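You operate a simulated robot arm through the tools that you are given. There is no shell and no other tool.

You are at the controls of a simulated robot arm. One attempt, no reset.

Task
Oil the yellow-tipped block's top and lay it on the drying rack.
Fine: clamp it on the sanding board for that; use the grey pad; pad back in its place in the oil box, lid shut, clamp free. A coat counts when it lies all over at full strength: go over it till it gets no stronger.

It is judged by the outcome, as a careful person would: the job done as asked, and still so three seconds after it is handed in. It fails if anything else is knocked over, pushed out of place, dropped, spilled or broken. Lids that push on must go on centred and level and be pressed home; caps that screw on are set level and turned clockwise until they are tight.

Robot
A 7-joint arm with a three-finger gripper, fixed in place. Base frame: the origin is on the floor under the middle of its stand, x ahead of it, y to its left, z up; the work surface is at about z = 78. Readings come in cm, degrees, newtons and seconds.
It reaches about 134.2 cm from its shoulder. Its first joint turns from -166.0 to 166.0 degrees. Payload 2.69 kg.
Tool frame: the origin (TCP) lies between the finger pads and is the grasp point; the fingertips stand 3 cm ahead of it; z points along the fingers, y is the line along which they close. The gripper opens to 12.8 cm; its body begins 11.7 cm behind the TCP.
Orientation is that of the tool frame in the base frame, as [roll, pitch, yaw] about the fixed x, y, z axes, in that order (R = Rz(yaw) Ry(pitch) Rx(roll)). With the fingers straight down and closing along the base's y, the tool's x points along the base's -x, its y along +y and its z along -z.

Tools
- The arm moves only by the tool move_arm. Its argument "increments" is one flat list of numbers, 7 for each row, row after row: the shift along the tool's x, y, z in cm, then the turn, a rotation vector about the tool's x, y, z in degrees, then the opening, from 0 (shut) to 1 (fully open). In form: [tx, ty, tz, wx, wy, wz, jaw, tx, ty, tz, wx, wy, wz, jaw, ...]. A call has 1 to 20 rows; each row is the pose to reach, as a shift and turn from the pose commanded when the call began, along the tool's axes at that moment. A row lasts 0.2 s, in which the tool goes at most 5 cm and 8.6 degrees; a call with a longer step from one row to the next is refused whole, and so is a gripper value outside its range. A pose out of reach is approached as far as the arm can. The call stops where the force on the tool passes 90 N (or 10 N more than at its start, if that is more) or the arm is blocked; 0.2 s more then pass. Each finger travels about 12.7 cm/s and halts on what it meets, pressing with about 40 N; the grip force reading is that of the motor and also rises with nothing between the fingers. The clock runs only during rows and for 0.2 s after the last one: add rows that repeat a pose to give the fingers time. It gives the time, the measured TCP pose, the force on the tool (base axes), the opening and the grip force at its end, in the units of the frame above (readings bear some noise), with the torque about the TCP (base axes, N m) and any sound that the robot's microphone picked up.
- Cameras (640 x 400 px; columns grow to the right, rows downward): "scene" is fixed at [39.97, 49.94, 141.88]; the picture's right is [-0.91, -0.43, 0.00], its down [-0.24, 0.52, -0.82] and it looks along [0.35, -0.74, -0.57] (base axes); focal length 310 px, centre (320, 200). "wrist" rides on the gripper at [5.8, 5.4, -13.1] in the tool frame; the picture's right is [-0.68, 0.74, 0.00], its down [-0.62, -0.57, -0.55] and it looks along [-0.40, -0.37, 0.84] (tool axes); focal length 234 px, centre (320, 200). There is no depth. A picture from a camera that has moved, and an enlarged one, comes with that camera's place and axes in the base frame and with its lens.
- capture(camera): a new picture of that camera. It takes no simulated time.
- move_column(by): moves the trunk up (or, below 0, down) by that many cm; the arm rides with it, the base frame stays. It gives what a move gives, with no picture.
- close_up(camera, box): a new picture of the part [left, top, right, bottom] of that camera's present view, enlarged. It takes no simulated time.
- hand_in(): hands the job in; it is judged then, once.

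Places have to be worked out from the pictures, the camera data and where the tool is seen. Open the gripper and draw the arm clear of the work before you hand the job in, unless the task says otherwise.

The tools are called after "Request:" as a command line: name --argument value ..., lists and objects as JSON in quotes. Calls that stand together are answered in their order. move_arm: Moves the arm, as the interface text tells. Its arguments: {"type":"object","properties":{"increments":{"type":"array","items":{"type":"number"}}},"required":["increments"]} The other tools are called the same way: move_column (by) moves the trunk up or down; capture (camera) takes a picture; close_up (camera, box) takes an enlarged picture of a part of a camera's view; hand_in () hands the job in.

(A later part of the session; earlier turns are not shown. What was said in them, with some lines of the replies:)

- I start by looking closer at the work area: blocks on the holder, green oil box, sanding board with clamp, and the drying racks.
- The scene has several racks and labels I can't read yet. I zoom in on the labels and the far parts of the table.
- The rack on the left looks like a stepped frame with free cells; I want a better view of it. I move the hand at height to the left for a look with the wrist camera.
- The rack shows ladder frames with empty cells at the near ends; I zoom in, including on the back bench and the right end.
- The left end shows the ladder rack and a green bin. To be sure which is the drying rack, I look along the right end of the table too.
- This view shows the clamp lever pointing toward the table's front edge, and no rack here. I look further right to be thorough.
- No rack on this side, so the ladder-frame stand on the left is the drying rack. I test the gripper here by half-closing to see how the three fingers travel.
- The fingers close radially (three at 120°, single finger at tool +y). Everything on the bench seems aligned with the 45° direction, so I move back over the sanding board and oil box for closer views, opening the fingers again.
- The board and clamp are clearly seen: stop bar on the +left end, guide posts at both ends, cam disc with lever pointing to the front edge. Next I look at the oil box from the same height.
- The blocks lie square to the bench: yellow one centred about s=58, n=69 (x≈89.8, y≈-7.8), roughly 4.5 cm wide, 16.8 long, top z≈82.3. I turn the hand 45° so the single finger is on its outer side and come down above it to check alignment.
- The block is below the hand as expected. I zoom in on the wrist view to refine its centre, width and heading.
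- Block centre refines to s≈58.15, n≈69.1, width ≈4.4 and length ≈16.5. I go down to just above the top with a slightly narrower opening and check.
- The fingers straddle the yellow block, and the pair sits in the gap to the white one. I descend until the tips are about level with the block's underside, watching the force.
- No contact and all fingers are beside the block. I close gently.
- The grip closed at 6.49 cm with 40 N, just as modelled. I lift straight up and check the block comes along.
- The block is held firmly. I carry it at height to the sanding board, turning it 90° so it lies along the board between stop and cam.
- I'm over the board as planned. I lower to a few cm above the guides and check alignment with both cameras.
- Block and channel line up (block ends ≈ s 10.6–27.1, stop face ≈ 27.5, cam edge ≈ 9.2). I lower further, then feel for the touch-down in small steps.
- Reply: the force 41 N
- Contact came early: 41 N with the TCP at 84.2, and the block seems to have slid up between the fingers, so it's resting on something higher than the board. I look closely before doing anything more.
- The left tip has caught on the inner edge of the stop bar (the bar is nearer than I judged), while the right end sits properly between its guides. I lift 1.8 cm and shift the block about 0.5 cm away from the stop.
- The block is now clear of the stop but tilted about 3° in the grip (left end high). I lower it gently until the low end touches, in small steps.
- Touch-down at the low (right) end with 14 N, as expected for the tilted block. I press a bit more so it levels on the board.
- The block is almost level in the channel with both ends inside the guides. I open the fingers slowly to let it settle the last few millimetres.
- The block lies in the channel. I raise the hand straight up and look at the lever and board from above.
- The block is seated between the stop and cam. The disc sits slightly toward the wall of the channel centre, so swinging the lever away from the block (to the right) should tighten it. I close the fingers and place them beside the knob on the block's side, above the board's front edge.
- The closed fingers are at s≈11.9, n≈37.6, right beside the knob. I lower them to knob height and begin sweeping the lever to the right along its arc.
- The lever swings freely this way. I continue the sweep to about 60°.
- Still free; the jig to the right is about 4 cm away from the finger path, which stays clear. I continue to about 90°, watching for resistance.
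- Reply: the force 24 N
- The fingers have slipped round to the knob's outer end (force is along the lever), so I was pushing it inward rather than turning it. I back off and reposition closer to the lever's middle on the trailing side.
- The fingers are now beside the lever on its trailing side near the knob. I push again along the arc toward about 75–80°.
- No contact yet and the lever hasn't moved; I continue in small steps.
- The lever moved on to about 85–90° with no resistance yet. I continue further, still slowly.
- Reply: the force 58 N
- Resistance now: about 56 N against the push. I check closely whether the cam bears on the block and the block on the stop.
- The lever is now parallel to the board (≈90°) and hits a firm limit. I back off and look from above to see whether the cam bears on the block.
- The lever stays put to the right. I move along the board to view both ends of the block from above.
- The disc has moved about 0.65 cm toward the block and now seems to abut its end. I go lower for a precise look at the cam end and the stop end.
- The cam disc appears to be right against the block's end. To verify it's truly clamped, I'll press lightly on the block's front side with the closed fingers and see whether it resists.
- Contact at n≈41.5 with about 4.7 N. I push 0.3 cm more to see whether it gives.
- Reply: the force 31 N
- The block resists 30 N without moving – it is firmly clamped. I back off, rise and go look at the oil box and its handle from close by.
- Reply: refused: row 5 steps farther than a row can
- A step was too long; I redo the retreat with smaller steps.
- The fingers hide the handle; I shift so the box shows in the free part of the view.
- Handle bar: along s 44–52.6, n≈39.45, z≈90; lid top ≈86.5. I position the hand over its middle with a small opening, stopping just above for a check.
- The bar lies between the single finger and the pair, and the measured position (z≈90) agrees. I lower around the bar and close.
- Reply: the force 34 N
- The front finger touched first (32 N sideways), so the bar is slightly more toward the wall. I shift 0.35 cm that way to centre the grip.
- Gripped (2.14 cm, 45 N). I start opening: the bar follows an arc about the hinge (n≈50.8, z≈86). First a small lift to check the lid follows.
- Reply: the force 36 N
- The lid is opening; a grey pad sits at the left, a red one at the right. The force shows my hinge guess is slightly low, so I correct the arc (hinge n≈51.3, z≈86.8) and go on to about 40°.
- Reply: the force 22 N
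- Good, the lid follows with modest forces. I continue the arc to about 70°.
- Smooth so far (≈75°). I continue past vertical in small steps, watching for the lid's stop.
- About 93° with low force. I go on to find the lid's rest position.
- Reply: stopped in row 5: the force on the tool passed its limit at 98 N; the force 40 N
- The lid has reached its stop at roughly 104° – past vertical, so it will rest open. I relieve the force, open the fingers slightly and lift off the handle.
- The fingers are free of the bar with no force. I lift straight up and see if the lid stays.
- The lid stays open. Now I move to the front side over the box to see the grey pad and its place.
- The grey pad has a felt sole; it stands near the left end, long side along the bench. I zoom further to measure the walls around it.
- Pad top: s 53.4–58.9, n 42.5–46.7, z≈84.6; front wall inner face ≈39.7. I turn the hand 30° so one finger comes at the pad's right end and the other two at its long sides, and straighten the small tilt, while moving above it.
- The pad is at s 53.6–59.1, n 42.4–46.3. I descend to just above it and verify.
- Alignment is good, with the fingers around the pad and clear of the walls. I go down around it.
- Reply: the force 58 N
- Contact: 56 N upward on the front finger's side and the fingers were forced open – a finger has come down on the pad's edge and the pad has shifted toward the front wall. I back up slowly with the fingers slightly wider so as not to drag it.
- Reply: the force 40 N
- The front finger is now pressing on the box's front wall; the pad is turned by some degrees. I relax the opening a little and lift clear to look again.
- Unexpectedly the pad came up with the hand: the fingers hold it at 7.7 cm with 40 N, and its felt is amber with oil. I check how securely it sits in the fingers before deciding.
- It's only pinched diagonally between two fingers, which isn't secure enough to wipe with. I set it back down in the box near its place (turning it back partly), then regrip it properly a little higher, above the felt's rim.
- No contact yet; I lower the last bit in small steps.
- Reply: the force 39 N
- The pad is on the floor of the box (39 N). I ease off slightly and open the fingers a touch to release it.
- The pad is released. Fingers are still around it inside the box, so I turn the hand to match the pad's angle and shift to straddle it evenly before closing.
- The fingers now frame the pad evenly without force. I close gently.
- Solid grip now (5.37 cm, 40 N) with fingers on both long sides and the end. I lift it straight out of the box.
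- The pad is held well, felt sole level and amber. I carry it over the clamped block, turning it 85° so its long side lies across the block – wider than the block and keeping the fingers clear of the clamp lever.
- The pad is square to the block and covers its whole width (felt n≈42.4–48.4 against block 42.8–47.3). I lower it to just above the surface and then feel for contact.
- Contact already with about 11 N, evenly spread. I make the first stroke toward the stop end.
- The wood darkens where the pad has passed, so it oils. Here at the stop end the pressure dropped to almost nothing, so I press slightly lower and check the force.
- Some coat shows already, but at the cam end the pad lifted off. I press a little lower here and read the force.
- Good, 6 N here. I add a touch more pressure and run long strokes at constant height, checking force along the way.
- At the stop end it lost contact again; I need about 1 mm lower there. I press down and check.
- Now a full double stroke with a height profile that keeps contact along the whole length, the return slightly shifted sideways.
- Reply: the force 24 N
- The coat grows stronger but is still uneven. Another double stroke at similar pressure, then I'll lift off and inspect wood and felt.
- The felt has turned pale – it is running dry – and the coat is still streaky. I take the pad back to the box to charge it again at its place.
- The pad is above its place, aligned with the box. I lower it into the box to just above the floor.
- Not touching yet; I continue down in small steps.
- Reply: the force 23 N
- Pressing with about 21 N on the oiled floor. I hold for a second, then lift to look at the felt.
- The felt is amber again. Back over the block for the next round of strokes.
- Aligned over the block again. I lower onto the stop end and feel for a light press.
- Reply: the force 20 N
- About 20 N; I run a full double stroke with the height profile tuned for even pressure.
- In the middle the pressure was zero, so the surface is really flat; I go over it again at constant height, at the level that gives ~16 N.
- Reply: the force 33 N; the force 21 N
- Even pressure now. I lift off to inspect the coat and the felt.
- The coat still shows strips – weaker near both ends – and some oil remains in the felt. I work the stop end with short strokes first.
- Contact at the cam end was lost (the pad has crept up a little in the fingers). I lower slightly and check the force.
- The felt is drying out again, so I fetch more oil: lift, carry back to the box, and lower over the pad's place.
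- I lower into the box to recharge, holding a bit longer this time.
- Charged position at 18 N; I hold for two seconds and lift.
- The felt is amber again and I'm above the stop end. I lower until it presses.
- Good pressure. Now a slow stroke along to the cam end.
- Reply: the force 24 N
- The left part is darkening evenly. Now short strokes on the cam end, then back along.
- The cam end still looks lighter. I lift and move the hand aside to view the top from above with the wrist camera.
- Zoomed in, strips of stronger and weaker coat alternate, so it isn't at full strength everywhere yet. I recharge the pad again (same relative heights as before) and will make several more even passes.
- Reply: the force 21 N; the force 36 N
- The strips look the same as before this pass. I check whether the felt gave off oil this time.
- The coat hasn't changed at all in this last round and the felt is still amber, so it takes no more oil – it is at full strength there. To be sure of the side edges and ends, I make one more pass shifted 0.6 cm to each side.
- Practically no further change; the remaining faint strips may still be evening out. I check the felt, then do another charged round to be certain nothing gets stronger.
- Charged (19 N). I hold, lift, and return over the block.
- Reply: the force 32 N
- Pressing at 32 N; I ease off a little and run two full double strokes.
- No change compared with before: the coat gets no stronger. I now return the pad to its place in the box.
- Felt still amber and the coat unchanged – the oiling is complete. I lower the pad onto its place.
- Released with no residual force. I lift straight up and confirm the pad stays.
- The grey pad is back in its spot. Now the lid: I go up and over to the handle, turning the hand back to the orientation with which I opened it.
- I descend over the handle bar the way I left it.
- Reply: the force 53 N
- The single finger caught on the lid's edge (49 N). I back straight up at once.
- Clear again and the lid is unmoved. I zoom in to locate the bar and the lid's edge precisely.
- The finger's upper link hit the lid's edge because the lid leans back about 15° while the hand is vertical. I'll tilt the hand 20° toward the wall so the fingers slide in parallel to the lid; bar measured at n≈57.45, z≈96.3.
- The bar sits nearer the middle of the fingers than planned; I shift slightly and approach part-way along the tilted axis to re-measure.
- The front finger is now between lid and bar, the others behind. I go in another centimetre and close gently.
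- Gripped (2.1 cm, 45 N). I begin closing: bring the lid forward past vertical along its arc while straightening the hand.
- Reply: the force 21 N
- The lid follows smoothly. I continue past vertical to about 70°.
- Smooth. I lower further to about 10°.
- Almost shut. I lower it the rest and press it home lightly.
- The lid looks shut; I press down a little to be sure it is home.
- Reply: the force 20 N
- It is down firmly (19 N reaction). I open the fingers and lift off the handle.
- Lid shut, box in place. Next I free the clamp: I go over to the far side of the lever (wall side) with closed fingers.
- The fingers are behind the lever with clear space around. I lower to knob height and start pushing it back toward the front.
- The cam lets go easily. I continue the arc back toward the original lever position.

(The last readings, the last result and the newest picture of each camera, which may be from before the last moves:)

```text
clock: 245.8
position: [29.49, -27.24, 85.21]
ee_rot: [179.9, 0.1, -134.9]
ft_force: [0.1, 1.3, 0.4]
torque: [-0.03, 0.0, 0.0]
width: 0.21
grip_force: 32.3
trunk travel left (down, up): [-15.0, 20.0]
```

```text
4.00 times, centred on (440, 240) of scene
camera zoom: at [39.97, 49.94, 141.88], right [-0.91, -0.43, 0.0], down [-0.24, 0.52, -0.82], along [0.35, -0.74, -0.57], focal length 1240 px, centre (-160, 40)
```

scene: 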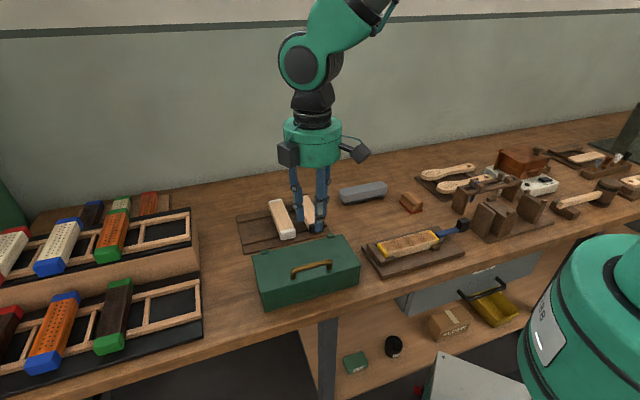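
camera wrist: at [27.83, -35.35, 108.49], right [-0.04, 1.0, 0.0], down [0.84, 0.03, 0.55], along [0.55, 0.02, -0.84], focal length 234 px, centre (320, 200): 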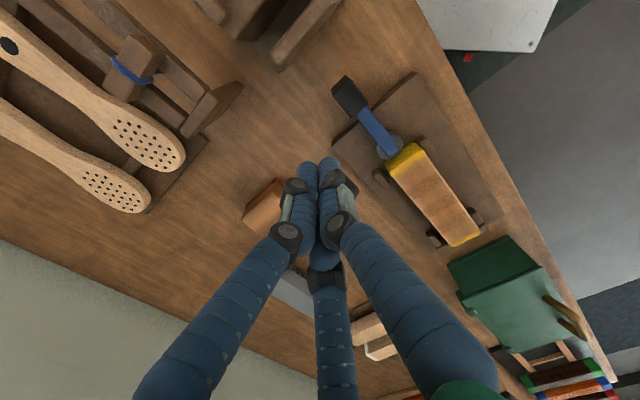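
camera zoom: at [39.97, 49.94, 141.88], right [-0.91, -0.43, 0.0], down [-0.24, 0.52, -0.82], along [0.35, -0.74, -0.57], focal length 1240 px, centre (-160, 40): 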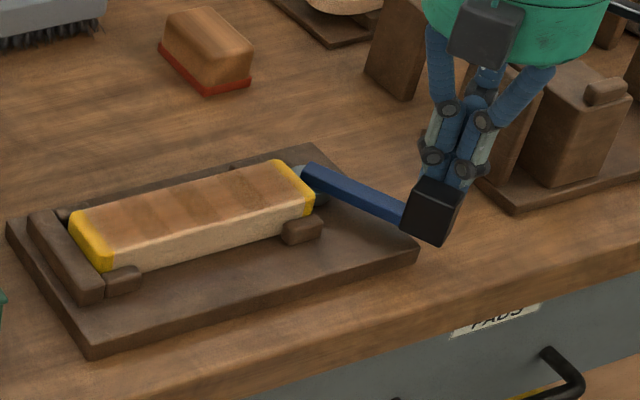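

Request:
move_arm --increments '[-0.5, 0.5, 0, 0, 0, 0, 0, -1.04, 1.0, 0, 0, 0, 0, 0, -1.6, 1.4, 0, 0, 0, 0, 0, -2.2, 1.7, 0, 0, 0, 0, 0, -2.45, 1.75, 0, 0, 0, 0, 0, -2.45, 1.75, 0, 0, 0, 0, 0]'

Request:
close_up --camera "scene" --box '[360, 190, 500, 290]'

```text
clock: 247.2
position: [30.06, -24.21, 85.3]
ee_rot: [180.0, 0.1, -135.0]
ft_force: [0.1, -0.1, 0.1]
torque: [-0.03, -0.01, -0.01]
width: 0.24
grip_force: 31.2
trunk travel left (down, up): [-15.0, 20.0]
```

```text
4.00 times, centred on (430, 240) of scene
camera zoom: at [39.97, 49.94, 141.88], right [-0.91, -0.43, 0.0], down [-0.24, 0.52, -0.82], along [0.35, -0.74, -0.57], focal length 1240 px, centre (-120, 40)
```

zoom: 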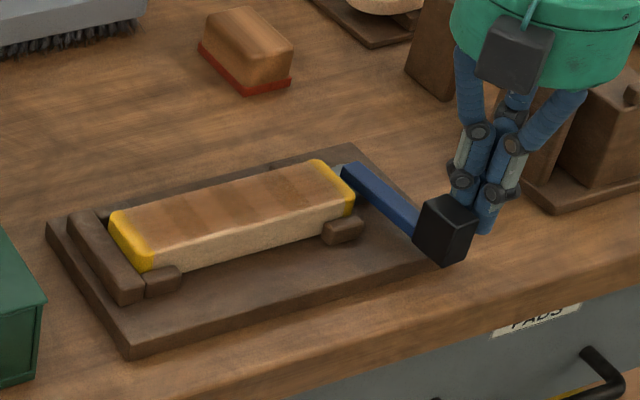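

Nearly back at its original position; a small further nudge.

Request:
move_arm --increments '[-0.3, 0.05, 0, 0, 0, 0, 0, -0.6, 0.08, 0, 0, 0, 0, 0, -0.8, 0.08, 0, 0, 0, 0, 0, -0.8, 0.08, 0, 0, 0, 0, 0]'

Request:
close_up --camera "scene" --box '[360, 190, 500, 290]'

```text
clock: 248.2
position: [30.46, -23.65, 85.15]
ee_rot: [179.9, 0.0, -135.0]
ft_force: [-21.2, -18.2, 10.4]
torque: [0.03, -0.03, -0.12]
width: 0.2
grip_force: 31.4
trunk travel left (down, up): [-15.0, 20.0]
```

```text
4.00 times, centred on (430, 240) of scene
camera zoom: at [39.97, 49.94, 141.88], right [-0.91, -0.43, 0.0], down [-0.24, 0.52, -0.82], along [0.35, -0.74, -0.57], focal length 1240 px, centre (-120, 40)
```

zoom: 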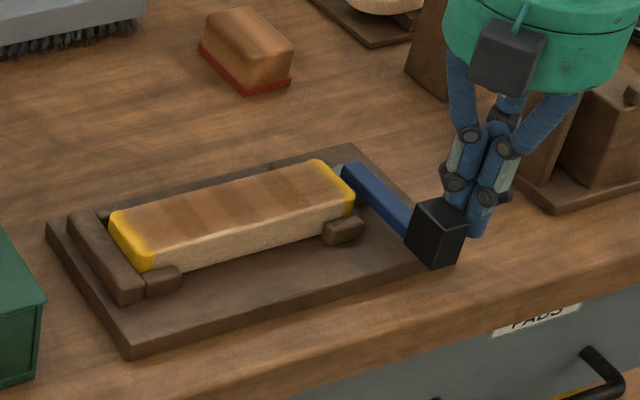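

The lever is back at its original stop – clamp free. Before fetching the block I back off and take a closer look at the rack from the scene camera to pick the cell.

Request:
move_arm --increments '[0.8, -0.3, 0, 0, 0, 0, 0, 0.8, -0.3, -4, 0, 0, 0, 0, 0.8, -0.3, -8.5, 0, 0, 0, 0, 0.8, -0.3, -13, 0, 0, 0, 0, 0.8, -0.3, -16, 0, 0, 0, 0, 0.8, -0.3, -16, 0, 0, 0, 0]'

Request:
close_up --camera "scene" --box '[100, 200, 220, 360]'

Request:
close_up --camera "scene" --box '[0, 220, 120, 400]'

Request:
close_up --camera "scene" --box '[360, 190, 500, 290]'

```text
clock: 249.7
position: [29.91, -24.69, 101.18]
ee_rot: [180.0, 0.0, -135.0]
ft_force: [0.2, -0.3, 0.0]
torque: [0.0, -0.05, 0.01]
width: 0.21
grip_force: 31.8
trunk travel left (down, up): [-15.0, 20.0]
```

```text
2.50 times, centred on (160, 280) of scene
camera zoom: at [39.97, 49.94, 141.88], right [-0.91, -0.43, 0.0], down [-0.24, 0.52, -0.82], along [0.35, -0.74, -0.57], focal length 775 px, centre (720, 0)
```

zoom: 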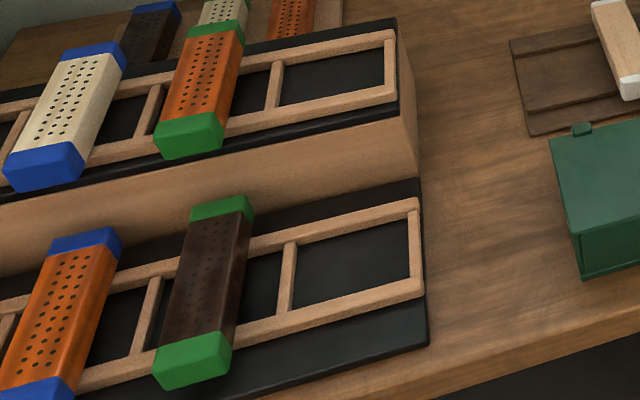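

```text
2.22 times, centred on (60, 310) of scene
camera zoom: at [39.97, 49.94, 141.88], right [-0.91, -0.43, 0.0], down [-0.24, 0.52, -0.82], along [0.35, -0.74, -0.57], focal length 689 px, centre (898, -44)
```

zoom: 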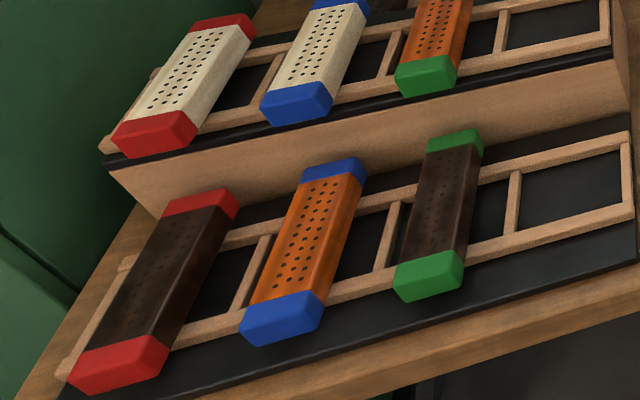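

```text
4.00 times, centred on (430, 240) of scene
camera zoom: at [39.97, 49.94, 141.88], right [-0.91, -0.43, 0.0], down [-0.24, 0.52, -0.82], along [0.35, -0.74, -0.57], focal length 1240 px, centre (-120, 40)
```

zoom: 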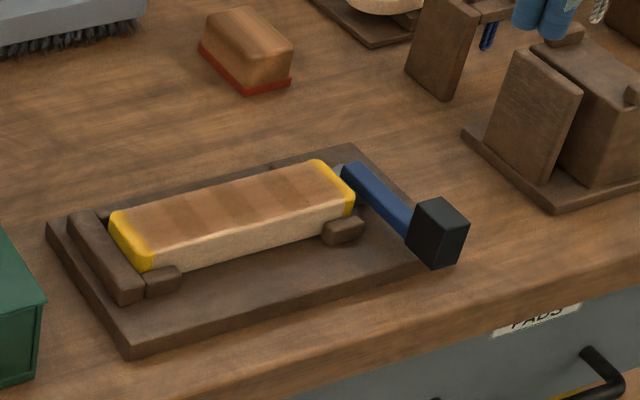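

Lever free, block ready. I move over the block and open the fingers to straddle it exactly as when I set it down.

Request:
move_arm --increments '[-3.6, -1.93, 0, 0, 0, 0, 0.3, -7.2, -3.85, 0, 0, 0, 0, 0.66, -10.8, -5.8, 0, 0, 0, 0, 0.66, -14.37, -7.7, 0, 0, 0, 0, 0.66, -14.37, -7.7, 4.5, 0, 0, 0, 0.66, -14.37, -7.7, 9, 0, 0, 0, 0.66, -14.37, -7.7, 13, 0, 0, 0, 0.66, -14.37, -7.7, 13, 0, 0, 0, 0.66]'

Request:
capture --camera "wrist"

Request:
close_up --camera "wrist" --box '[160, 0, 440, 250]'

```text
clock: 251.4
position: [45.96, -19.75, 88.26]
ee_rot: [-180.0, 0.1, -135.1]
ft_force: [1.2, -0.1, -0.5]
torque: [0.0, 0.01, -0.01]
width: 8.4
grip_force: 0.2
trunk travel left (down, up): [-15.0, 20.0]
```

```text
taken
camera wrist: at [37.87, -19.92, 101.41], right [-0.04, 1.0, 0.0], down [0.84, 0.03, 0.55], along [0.55, 0.02, -0.84], focal length 234 px, centre (320, 200)
```

wrist: 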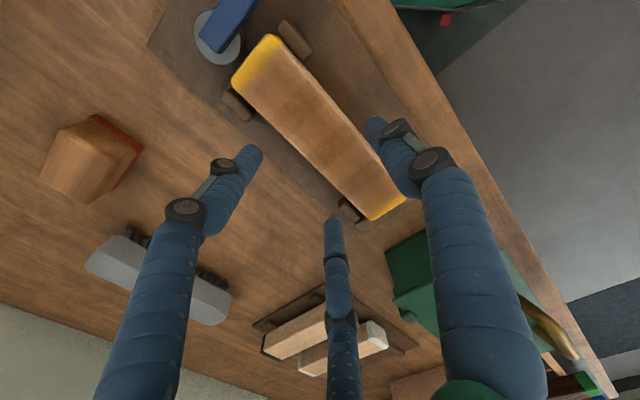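

```text
1.60 times, centred on (300, 125) of wrist
camera zoom: at [37.87, -19.92, 101.41], right [-0.04, 1.0, 0.0], down [0.84, 0.03, 0.55], along [0.55, 0.02, -0.84], focal length 375 px, centre (352, 320)
```

zoom: 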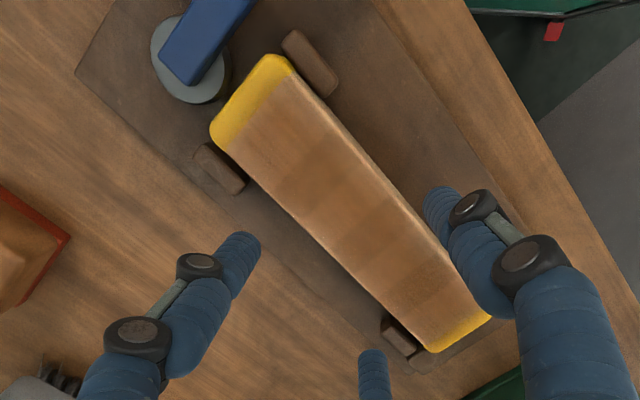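

Request:
close_up --camera "wrist" --box '[225, 25, 415, 225]'

Request:
close_up --camera "wrist" --box '[225, 25, 325, 125]'

```text
2.00 times, centred on (320, 125) of wrist
camera zoom: at [37.87, -19.92, 101.41], right [-0.04, 1.0, 0.0], down [0.84, 0.03, 0.55], along [0.55, 0.02, -0.84], focal length 468 px, centre (320, 350)
```

zoom: 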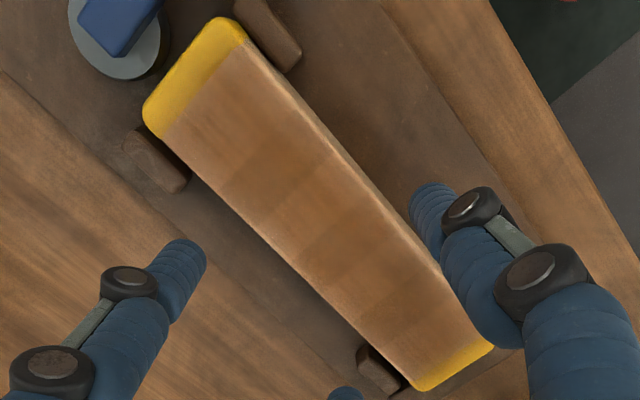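

```text
4.00 times, centred on (275, 75) of wrist
camera zoom: at [37.87, -19.92, 101.41], right [-0.04, 1.0, 0.0], down [0.84, 0.03, 0.55], along [0.55, 0.02, -0.84], focal length 937 px, centre (500, 700)
```

zoom: 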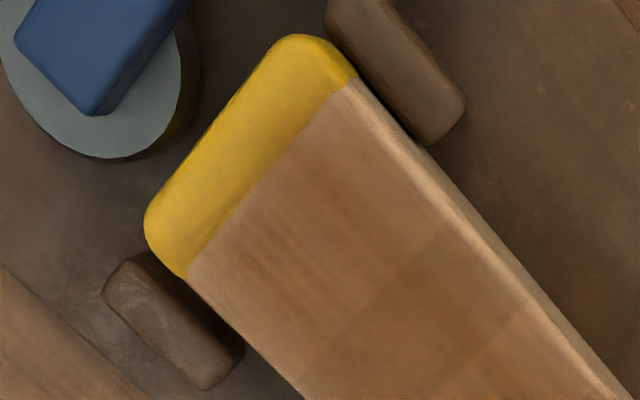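

The top shows an even tone (the faint bands are regular overlaps). I lower the fingers around the block's sides and grip it, without touching the oiled top.

Request:
move_arm --increments '[0.35, 0.12, 1.5, 0, 0, 0, 0.66, 0.35, 0.12, 3, 0, 0, 0, 0.66, 0.35, 0.12, 4.2, 0, 0, 0, 0.66, 0.35, 0.12, 4.85, 0, 0, 0, 0.66, 0.35, 0.12, 4.85, 0, 0, 0, 0.66]'

Request:
close_up --camera "scene" --box '[360, 200, 480, 280]'

Request:
move_arm --increments '[0, 0, 0, 0, 0, 0, 0.6, 0, 0, 0, 0, 0, 0, 0.55, 0, 0, 0, 0, 0, 0, 0.5, 0, 0, 0, 0, 0, 0, 0.45, 0, 0, 0, 0, 0, 0, 0.4, 0, 0, 0, 0, 0, 0, 0.35, 0, 0, 0, 0, 0, 0, 0.3, 0, 0, 0, 0, 0, 0, 0.3]'

Request:
close_up --camera "scene" --box '[360, 200, 480, 280]'

```text
clock: 252.7
position: [45.49, -19.83, 83.46]
ee_rot: [179.9, 0.0, -135.0]
ft_force: [0.0, 0.4, 0.9]
torque: [0.02, 0.02, 0.01]
width: 8.43
grip_force: 0.1
trunk travel left (down, up): [-15.0, 20.0]
```

```text
5.00 times, centred on (420, 240) of scene
camera zoom: at [39.97, 49.94, 141.88], right [-0.91, -0.43, 0.0], down [-0.24, 0.52, -0.82], along [0.35, -0.74, -0.57], focal length 1550 px, centre (-180, 0)
```

zoom: 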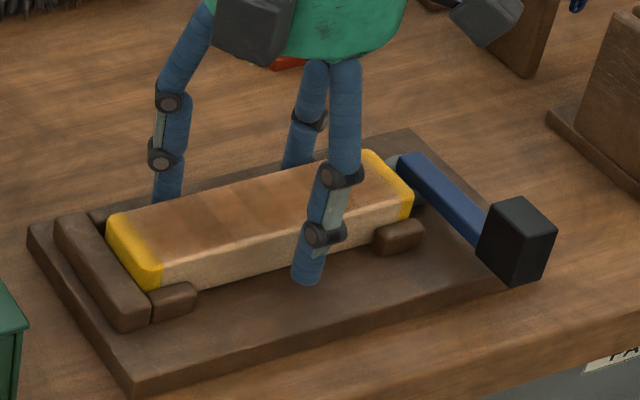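

```text
clock: 254.4
position: [45.44, -19.89, 83.51]
ee_rot: [180.0, 0.1, -135.0]
ft_force: [-1.2, 1.2, 4.2]
torque: [0.11, 0.2, 0.1]
width: 6.49
grip_force: 40.0
trunk travel left (down, up): [-15.0, 20.0]
```

```text
5.00 times, centred on (420, 240) of scene
camera zoom: at [39.97, 49.94, 141.88], right [-0.91, -0.43, 0.0], down [-0.24, 0.52, -0.82], along [0.35, -0.74, -0.57], focal length 1550 px, centre (-180, 0)
```

zoom: 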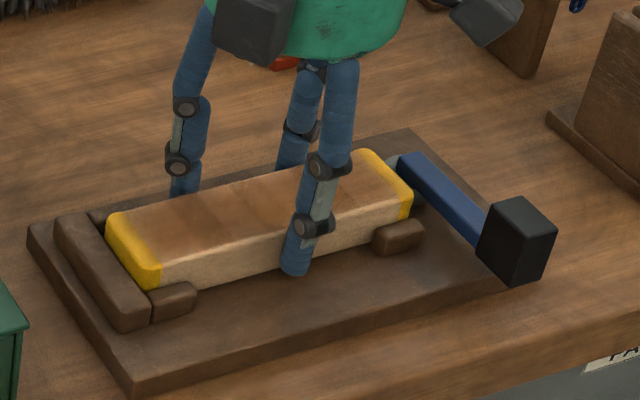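

Gripped at the same 6.49 cm. I lift it straight up.

Request:
move_arm --increments '[0, 0, -0.7, 0, 0, 0, 0.3, 0, 0, -2, 0, 0, 0, 0.3, 0, 0, -5, 0, 0, 0, 0.3, 0, 0, -9, 0, 0, 0, 0.3, 0, 0, -13, 0, 0, 0, 0.3, 0, 0, -17.5, 0, 0, 0, 0.3, 0, 0, -21, 0, 0, 0, 0.3, 0, 0, -21, 0, 0, 0, 0.3]'

Request:
capture --camera "scene"

Request:
capture --camera "wrist"

```text
clock: 256.2
position: [45.48, -19.66, 104.33]
ee_rot: [179.9, 0.1, -135.0]
ft_force: [0.5, -0.5, -1.3]
torque: [-0.03, -0.06, 0.01]
width: 6.47
grip_force: 40.6
trunk travel left (down, up): [-15.0, 20.0]
```

```text
taken
```

scene: 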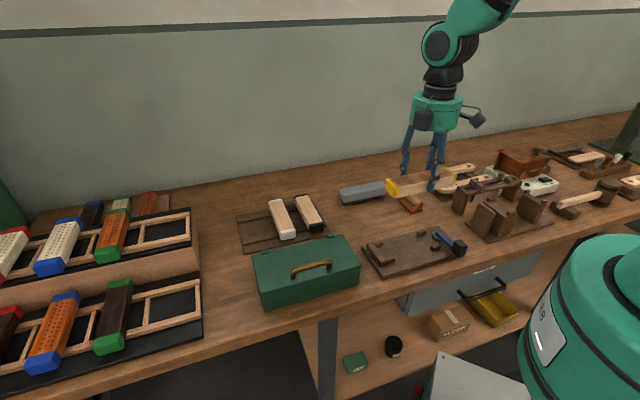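

```text
taken
camera wrist: at [37.47, -19.91, 117.45], right [-0.04, 1.0, 0.0], down [0.84, 0.03, 0.55], along [0.55, 0.02, -0.84], focal length 234 px, centre (320, 200)
```

wrist: 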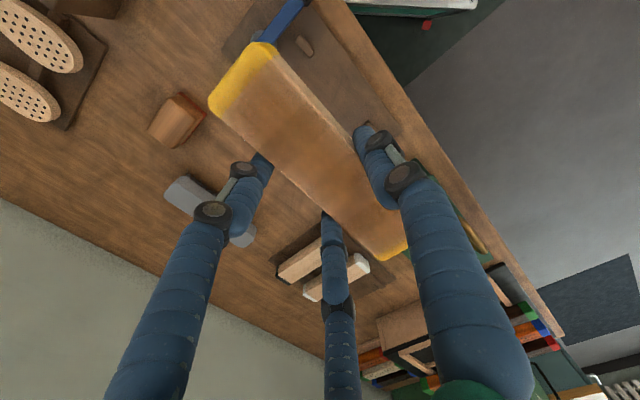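

The oiled block is in hand. I carry it at height toward the rack, turning it 90° so it will lie across the rails, and stop short to look.

Request:
move_arm --increments '[-4.333, 0.35, -0.3, 0, 0, 7.5, 0.3, -8.667, 0.7, -0.6, 0, 0, 15, 0.3, -13, 1.05, -0.9, 0, 0, 22.5, 0.3, -17.33, 1.4, -1.2, 0, 0, 30, 0.3, -21.67, 1.75, -1.5, 0, 0, 37.5, 0.3, -26, 2.1, -1.8, 0, 0, 45, 0.3, -30.33, 2.45, -2.1, 0, 0, 52.5, 0.3, -34.67, 2.8, -2.4, 0, 0, 60, 0.3, -39, 3.15, -2.7, 0, 0, 67.5, 0.3, -43.33, 3.5, -3, 0, 0, 75, 0.3, -47.67, 3.85, -3.3, 0, 0, 82.5, 0.3, -52, 4.2, -3.6, 0, 0, 90, 0.3, -52, 4.2, -3.6, 0, 0, 90, 0.3]'

Request:
capture --camera "wrist"

Request:
close_up --camera "wrist" --box '[330, 0, 640, 220]'

Request:
capture --camera "scene"

```text
clock: 259.1
position: [79.4, 20.07, 108.0]
ee_rot: [-179.9, -0.1, 134.9]
ft_force: [0.4, -0.1, -2.8]
torque: [-0.07, 0.05, 0.0]
width: 6.49
grip_force: 40.4
trunk travel left (down, up): [-15.0, 20.0]
```

```text
taken
camera wrist: at [78.97, 28.04, 121.17], right [1.0, 0.04, 0.0], down [0.03, -0.84, 0.55], along [0.02, -0.55, -0.84], focal length 234 px, centre (320, 200)
```

wrist: 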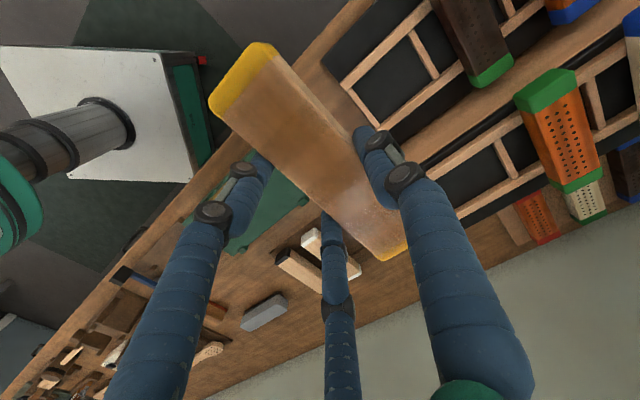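

```text
1.82 times, centred on (485, 110) of wrist
camera zoom: at [78.97, 28.04, 121.17], right [1.0, 0.04, 0.0], down [0.03, -0.84, 0.55], along [0.02, -0.55, -0.84], focal length 426 px, centre (20, 364)
```

zoom: 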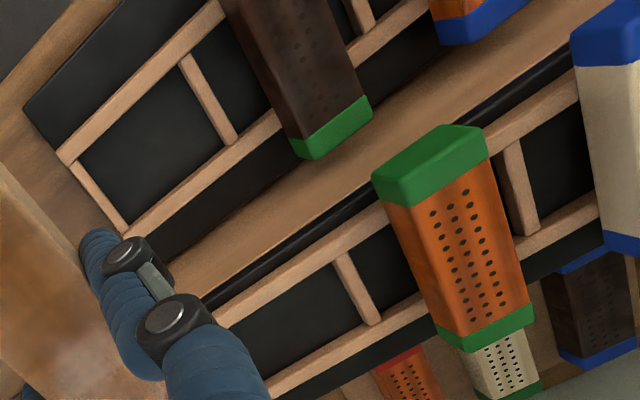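

```text
taken
```

scene: 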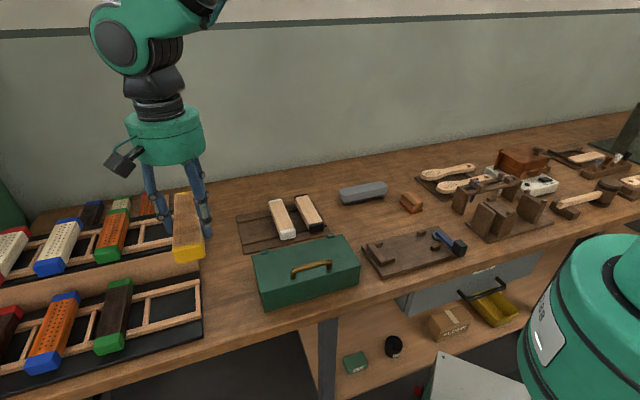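

The lower tier's free cell is clear: rails at n≈42.3 and 51.75, cell s≈75.8–86.2. I move over its middle and come down part-way to check.

Request:
move_arm --increments '[-1.6, 3.2, 0, 0, 0, 0, 0.3, -3.2, 6.4, 0, 0, 0, 0, 0.3, -4.8, 9.6, 0, 0, 0, 0, 0.3, -4.8, 9.6, 4.5, 0, 0, 0, 0.3, -4.8, 9.6, 9, 0, 0, 0, 0.3, -4.8, 9.6, 13.5, 0, 0, 0, 0.3, -4.8, 9.6, 17, 0, 0, 0, 0.3, -4.8, 9.6, 17, 0, 0, 0, 0.3]'

Request:
capture --camera "wrist"

Request:
close_up --camera "scene" --box '[80, 180, 260, 360]'

```text
clock: 260.9
position: [89.7, 22.97, 90.92]
ee_rot: [-180.0, -0.1, 135.0]
ft_force: [0.1, -0.5, -2.2]
torque: [-0.02, 0.05, -0.02]
width: 6.49
grip_force: 39.7
trunk travel left (down, up): [-15.0, 20.0]
```

```text
taken
camera wrist: at [89.26, 30.98, 104.08], right [1.0, 0.04, 0.0], down [0.04, -0.84, 0.55], along [0.02, -0.55, -0.84], focal length 234 px, centre (320, 200)
```

wrist: 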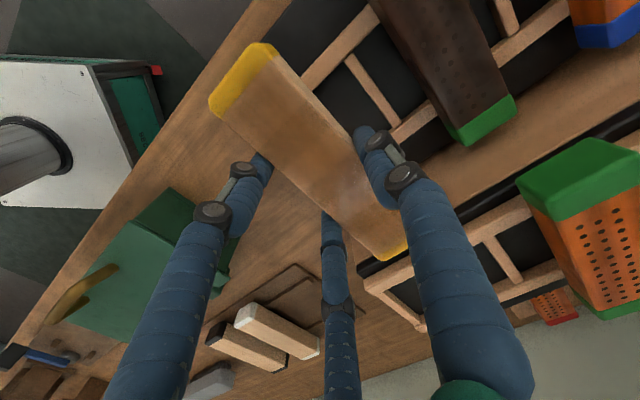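

```text
2.22 times, centred on (170, 270) of scene
camera zoom: at [39.97, 49.94, 141.88], right [-0.91, -0.43, 0.0], down [-0.24, 0.52, -0.82], along [0.35, -0.74, -0.57], focal length 689 px, centre (653, 44)
```

zoom: 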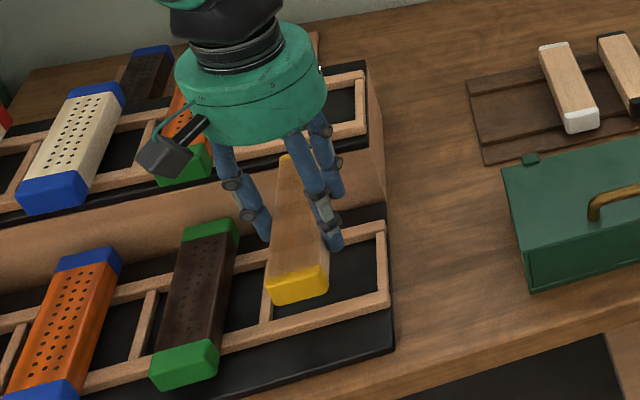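

Well aligned over the empty cell. I make a small correction and lower further.

Request:
move_arm --increments '[0.44, 0.26, 2, 0, 0, 0, 0.3, 0.44, 0.26, 4, 0, 0, 0, 0.3, 0.44, 0.26, 4.9, 0, 0, 0, 0.3, 0.44, 0.26, 4.9, 0, 0, 0, 0.3]'

Request:
close_up --camera "scene" --box '[110, 230, 220, 340]'

Request:
capture --camera "wrist"

```text
clock: 261.9
position: [89.27, 23.57, 86.12]
ee_rot: [180.0, -0.1, 135.0]
ft_force: [0.4, -0.5, -1.6]
torque: [-0.02, -0.02, 0.03]
width: 6.49
grip_force: 39.8
trunk travel left (down, up): [-15.0, 20.0]
```

```text
3.64 times, centred on (165, 285) of scene
camera zoom: at [39.97, 49.94, 141.88], right [-0.91, -0.43, 0.0], down [-0.24, 0.52, -0.82], along [0.35, -0.74, -0.57], focal length 1127 px, centre (884, -109)
```

zoom: 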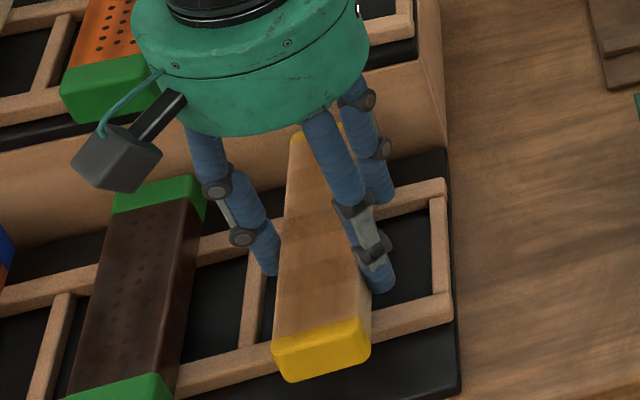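

```text
taken
camera wrist: at [88.88, 31.64, 99.24], right [1.0, 0.04, 0.0], down [0.04, -0.84, 0.55], along [0.02, -0.55, -0.84], focal length 234 px, centre (320, 200)
```

wrist: 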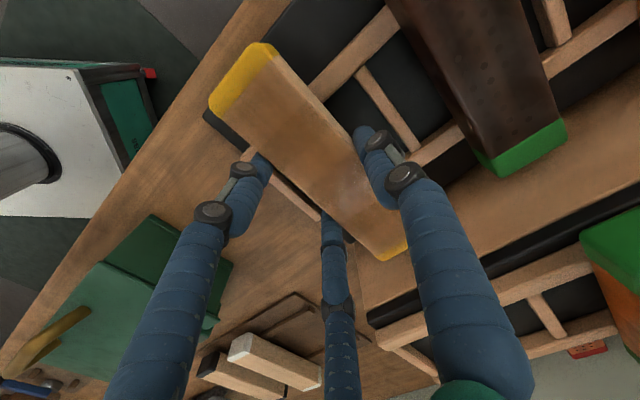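

Centred in the cell between divider and end. I lower slowly until the block touches the rails.

Request:
move_arm --increments '[0, 0.1, 0.5, 0, 0, 0, 0.3, 0, 0.1, 1.0, 0, 0, 0, 0.3, 0, 0.1, 1.0, 0, 0, 0, 0.3]'

Request:
move_arm --increments '[0, 0, 0.25, 0, 0, 0, 0.3, 0, 0, 0.4, 0, 0, 0, 0.3, 0, 0, 0.4, 0, 0, 0, 0.3]'

```text
clock: 262.6
position: [89.4, 23.71, 85.09]
ee_rot: [-180.0, -0.1, 135.0]
ft_force: [-0.1, 0.3, -1.7]
torque: [0.0, 0.02, 0.0]
width: 6.49
grip_force: 40.5
trunk travel left (down, up): [-15.0, 20.0]
```

```text
clock: 263.4
position: [89.39, 23.79, 84.72]
ee_rot: [-180.0, -0.1, 134.9]
ft_force: [0.0, -0.6, -2.6]
torque: [-0.02, 0.02, 0.03]
width: 6.46
grip_force: 40.2
trunk travel left (down, up): [-15.0, 20.0]
```

Request:
move_arm --increments '[0, 0, 0.25, 0, 0, 0, 0.3, 0, 0, 0.4, 0, 0, 0, 0.3, 0, 0, 0.4, 0, 0, 0, 0.3]'

Request:
close_up --camera "scene" --box '[110, 230, 220, 340]'

```text
clock: 264.2
position: [89.52, 23.83, 84.39]
ee_rot: [-179.9, 0.0, 135.0]
ft_force: [0.2, 0.2, -1.2]
torque: [0.04, 0.04, 0.0]
width: 6.45
grip_force: 39.6
trunk travel left (down, up): [-15.0, 20.0]
```

```text
3.64 times, centred on (165, 285) of scene
camera zoom: at [39.97, 49.94, 141.88], right [-0.91, -0.43, 0.0], down [-0.24, 0.52, -0.82], along [0.35, -0.74, -0.57], focal length 1127 px, centre (884, -109)
```

zoom: 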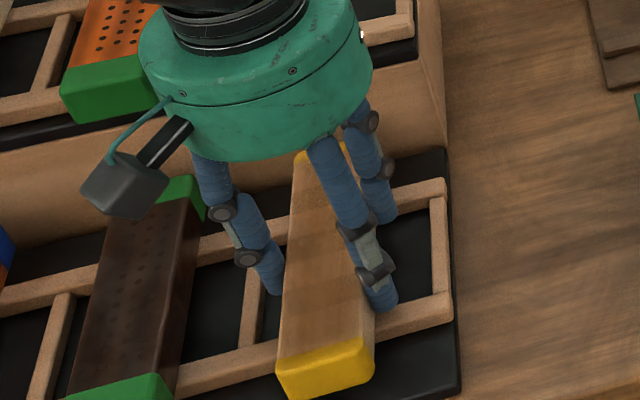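

Request:
move_arm --increments '[0, 0, 0.25, 0, 0, 0, 0.3, 0, 0, 0.4, 0, 0, 0, 0.3, 0, 0, 0.4, 0, 0, 0, 0.3]'

Request:
move_arm --increments '[0, 0, 0.2, 0, 0, 0, 0.3, 0, 0, 0.3, 0, 0, 0, 0.3, 0, 0, 0.3, 0, 0, 0, 0.3]'

```text
clock: 265.1
position: [89.43, 23.75, 84.19]
ee_rot: [179.8, 0.1, 135.2]
ft_force: [-1.3, -2.0, 17.1]
torque: [-0.1, -0.18, -0.11]
width: 6.5
grip_force: 39.8
trunk travel left (down, up): [-15.0, 20.0]
```

```text
clock: 265.9
position: [89.52, 23.82, 84.12]
ee_rot: [179.5, 0.1, 134.9]
ft_force: [1.6, -4.6, 44.7]
torque: [0.15, -0.3, -0.08]
width: 6.51
grip_force: 40.0
trunk travel left (down, up): [-15.0, 20.0]
```

The block rests on both rails (balanced 45 N). I ease off and open the fingers slowly.

Request:
move_arm --increments '[0, 0, -0.25, 0, 0, 0, 0.3, 0, 0, -0.35, 0, 0, 0, 0.48, 0, 0, -0.35, 0, 0, 0, 0.52, 0, 0, -0.35, 0, 0, 0, 0.57, 0, 0, -0.35, 0, 0, 0, 0.64, 0, 0, -0.35, 0, 0, 0, 0.66, 0, 0, -0.35, 0, 0, 0, 0.66]'

Request:
close_up --camera "scene" --box '[110, 230, 220, 340]'

Request:
capture --camera "wrist"

```text
clock: 267.4
position: [89.39, 23.76, 83.97]
ee_rot: [180.0, -0.1, 135.1]
ft_force: [-0.1, 0.4, -0.1]
torque: [-0.02, 0.04, 0.02]
width: 8.48
grip_force: 0.0
trunk travel left (down, up): [-15.0, 20.0]
```

```text
3.64 times, centred on (165, 285) of scene
camera zoom: at [39.97, 49.94, 141.88], right [-0.91, -0.43, 0.0], down [-0.24, 0.52, -0.82], along [0.35, -0.74, -0.57], focal length 1127 px, centre (884, -109)
```

zoom: 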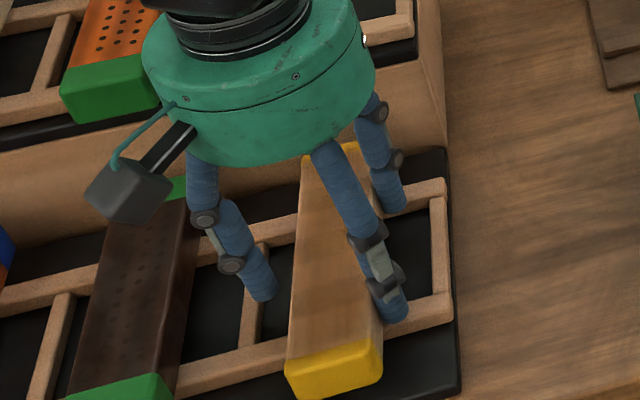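

```text
taken
camera wrist: at [88.93, 31.86, 97.15], right [1.0, 0.04, 0.0], down [0.04, -0.84, 0.55], along [0.02, -0.55, -0.84], focal length 234 px, centre (320, 200)
```

wrist: 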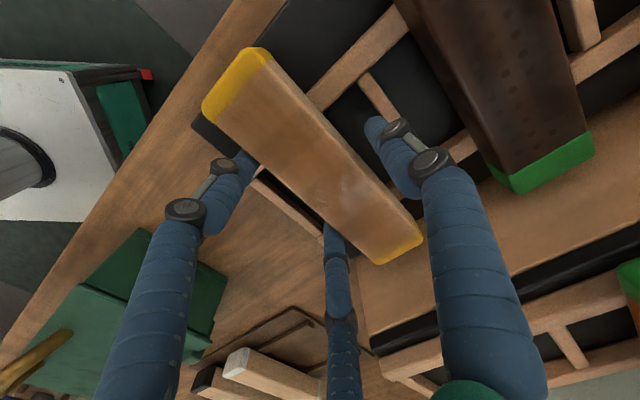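

Released. The pair of fingers is closer to the block than the single one, so I shift slightly to centre, then lift away.

Request:
move_arm --increments '[0, -0.35, 0, 0, 0, 0, 0.68, 0, -0.35, 0, 0, 0, 0, 0.68, 0, -0.35, -1.5, 0, 0, 0, 0.68, 0, -0.35, -4, 0, 0, 0, 0.68, 0, -0.35, -8, 0, 0, 0, 0.68, 0, -0.35, -12, 0, 0, 0, 0.68, 0, -0.35, -16, 0, 0, 0, 0.68, 0, -0.35, -20, 0, 0, 0, 0.68, 0, -0.35, -20, 0, 0, 0, 0.68]'

Request:
capture --camera "scene"

Request:
close_up --camera "scene" --box '[110, 230, 220, 340]'

Request:
capture --camera "wrist"

```text
clock: 269.4
position: [88.95, 23.66, 104.23]
ee_rot: [179.9, 0.1, 135.0]
ft_force: [-0.1, -1.1, 1.1]
torque: [0.01, -0.09, 0.0]
width: 8.69
grip_force: 0.1
trunk travel left (down, up): [-15.0, 20.0]
```

```text
taken
```

scene: 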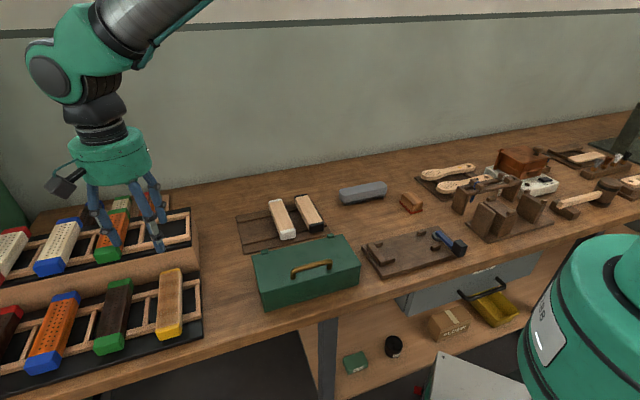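

```text
3.64 times, centred on (165, 285) of scene
camera zoom: at [39.97, 49.94, 141.88], right [-0.91, -0.43, 0.0], down [-0.24, 0.52, -0.82], along [0.35, -0.74, -0.57], focal length 1127 px, centre (884, -109)
```

zoom: 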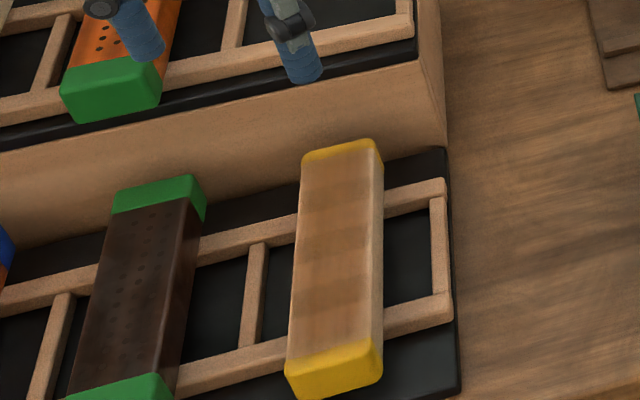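

```text
taken
camera wrist: at [88.46, 31.71, 117.31], right [1.0, 0.04, 0.0], down [0.03, -0.84, 0.55], along [0.02, -0.55, -0.84], focal length 234 px, centre (320, 200)
```

wrist: 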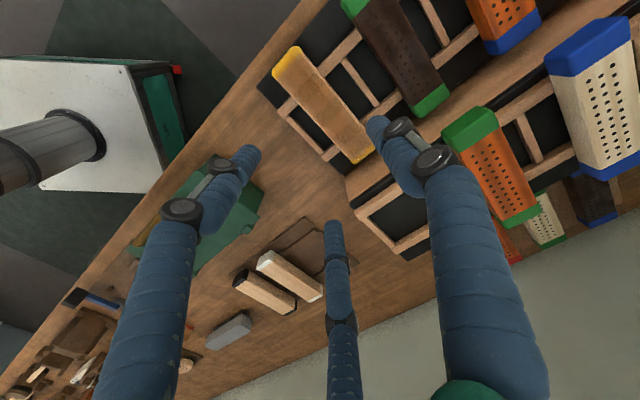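

The block lies across both rails in the free cell. I inspect its coat up close from this new angle.

Request:
close_up --camera "scene" --box '[150, 265, 190, 345]'

Request:
close_up --camera "wrist" --box '[260, 30, 390, 180]'

```text
5.00 times, centred on (170, 305) of scene
camera zoom: at [39.97, 49.94, 141.88], right [-0.91, -0.43, 0.0], down [-0.24, 0.52, -0.82], along [0.35, -0.74, -0.57], focal length 1550 px, centre (1070, -325)
```

zoom: 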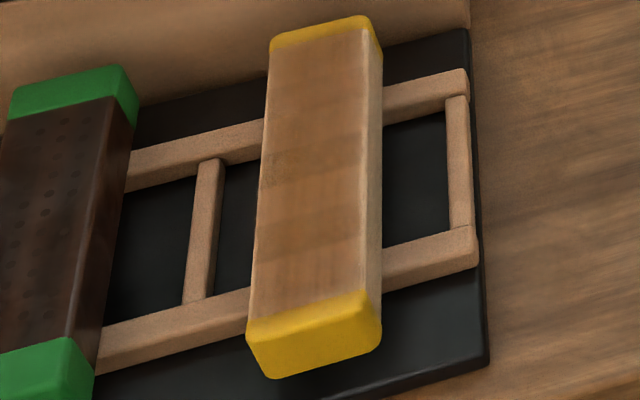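

```text
2.67 times, centred on (325, 105) of wrist
camera zoom: at [88.46, 31.71, 117.31], right [1.0, 0.04, 0.0], down [0.03, -0.84, 0.55], along [0.02, -0.55, -0.84], focal length 624 px, centre (307, 453)
```

zoom: 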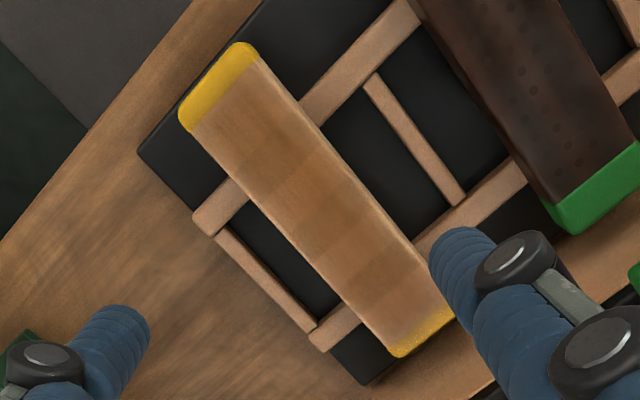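

Everything is in place: block on the rack, box shut, lever free. I draw the arm back to its starting area with the gripper open and take a last look.

Request:
move_arm --increments '[0, 0, -3.5, 0, 0, 0, 1, 0, 0, -7, 0, 0, 0, 1, -1.25, -4.1, -7.5, 0, 0, 0, 1, -2.5, -8.3, -7.5, 0, 0, 0, 1, -3.7, -12.4, -7.5, 0, 0, 0, 1, -5, -16.5, -7.5, 0, 0, 0, 1, -6.2, -20.7, -7.5, 0, 0, 0, 1, -7.5, -24.8, -7.5, 0, 0, 0, 1, -8.7, -29, -7.5, 0, 0, 0, 1, -10, -33.1, -7.5, 0, 0, 0, 1, -11.2, -37.2, -7.5, 0, 0, 0, 1, -11.2, -37.2, -7.5, 0, 0, 0, 1]'

Request:
capture --camera "scene"

Request:
close_up --camera "scene" --box '[100, 180, 480, 340]'

Request:
capture --camera "wrist"

```text
clock: 272.1
position: [70.49, -11.12, 111.72]
ee_rot: [179.8, -0.1, 135.0]
ft_force: [-1.0, 0.2, 1.4]
torque: [0.07, -0.02, -0.05]
width: 12.8
grip_force: 0.0
trunk travel left (down, up): [-15.0, 20.0]
```

```text
taken
```

scene: 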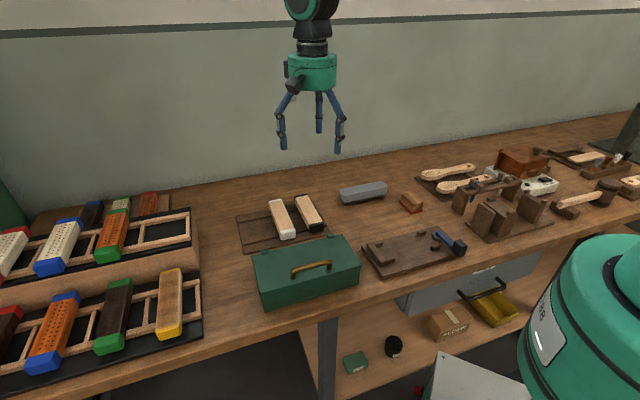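

```text
1.68 times, centred on (290, 260) of scene
camera zoom: at [39.97, 49.94, 141.88], right [-0.91, -0.43, 0.0], down [-0.24, 0.52, -0.82], along [0.35, -0.74, -0.57], focal length 522 px, centre (370, 99)
```

zoom: 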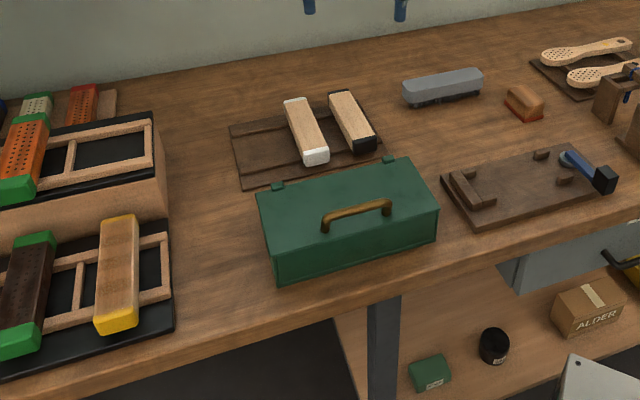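

```text
taken
camera wrist: at [70.04, -3.12, 124.9], right [1.0, 0.04, 0.0], down [0.04, -0.84, 0.55], along [0.02, -0.55, -0.84], focal length 234 px, centre (320, 200)
```

wrist: 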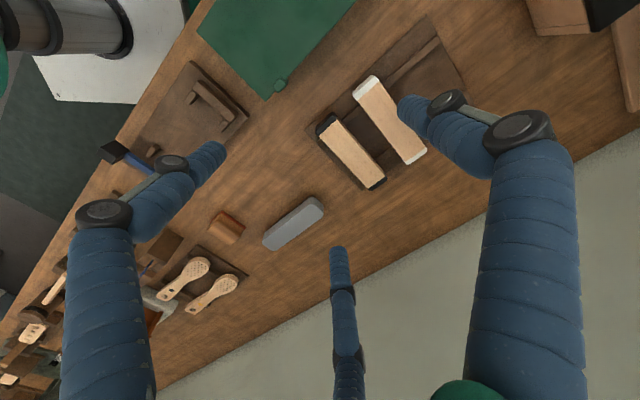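

All is as asked: the yellow-tipped block lies oiled on the drying rack, the pad is back in the shut oil box, the clamp lever is back at its free position, nothing else has moved and the arm is clear. I hand the job in.

Request:
hand_in

```text
The job is handed in.
```

I oiled the yellow-tipped block's top and laid it on the drying rack; the job is handed in, and I haven't seen the verdict.

- **Coat:** I recharged the grey pad in the box several times and kept stroking until the last two recharges made no visible difference. Faint lighter and darker bands remain across the top. They stayed in the same places throughout, so I took them as part of the look rather than thin coat, but I could only judge that from the pictures.
- **Rack:** There are two ladder-type tiers with a free cell each, and nothing labels either one as the drying rack. I used the lower tier's empty end cell, with the block resting across both rails.
- **Pad and box:** The grey pad is back in its spot, within a few millimetres and turned two or three degrees from how it lay. The lid is closed and pressed down.
- **Clamp:** The lever is back at its starting position.
- **Bumps along the way:**
  - The block's left end caught on the stop bar while I was seating it.
  - My first grip on the pad was poor. I set the pad back down in the box and took hold again.
  - A finger struck the lid's edge before I closed it.

Nothing else shows as moved or damaged in the last pictures.
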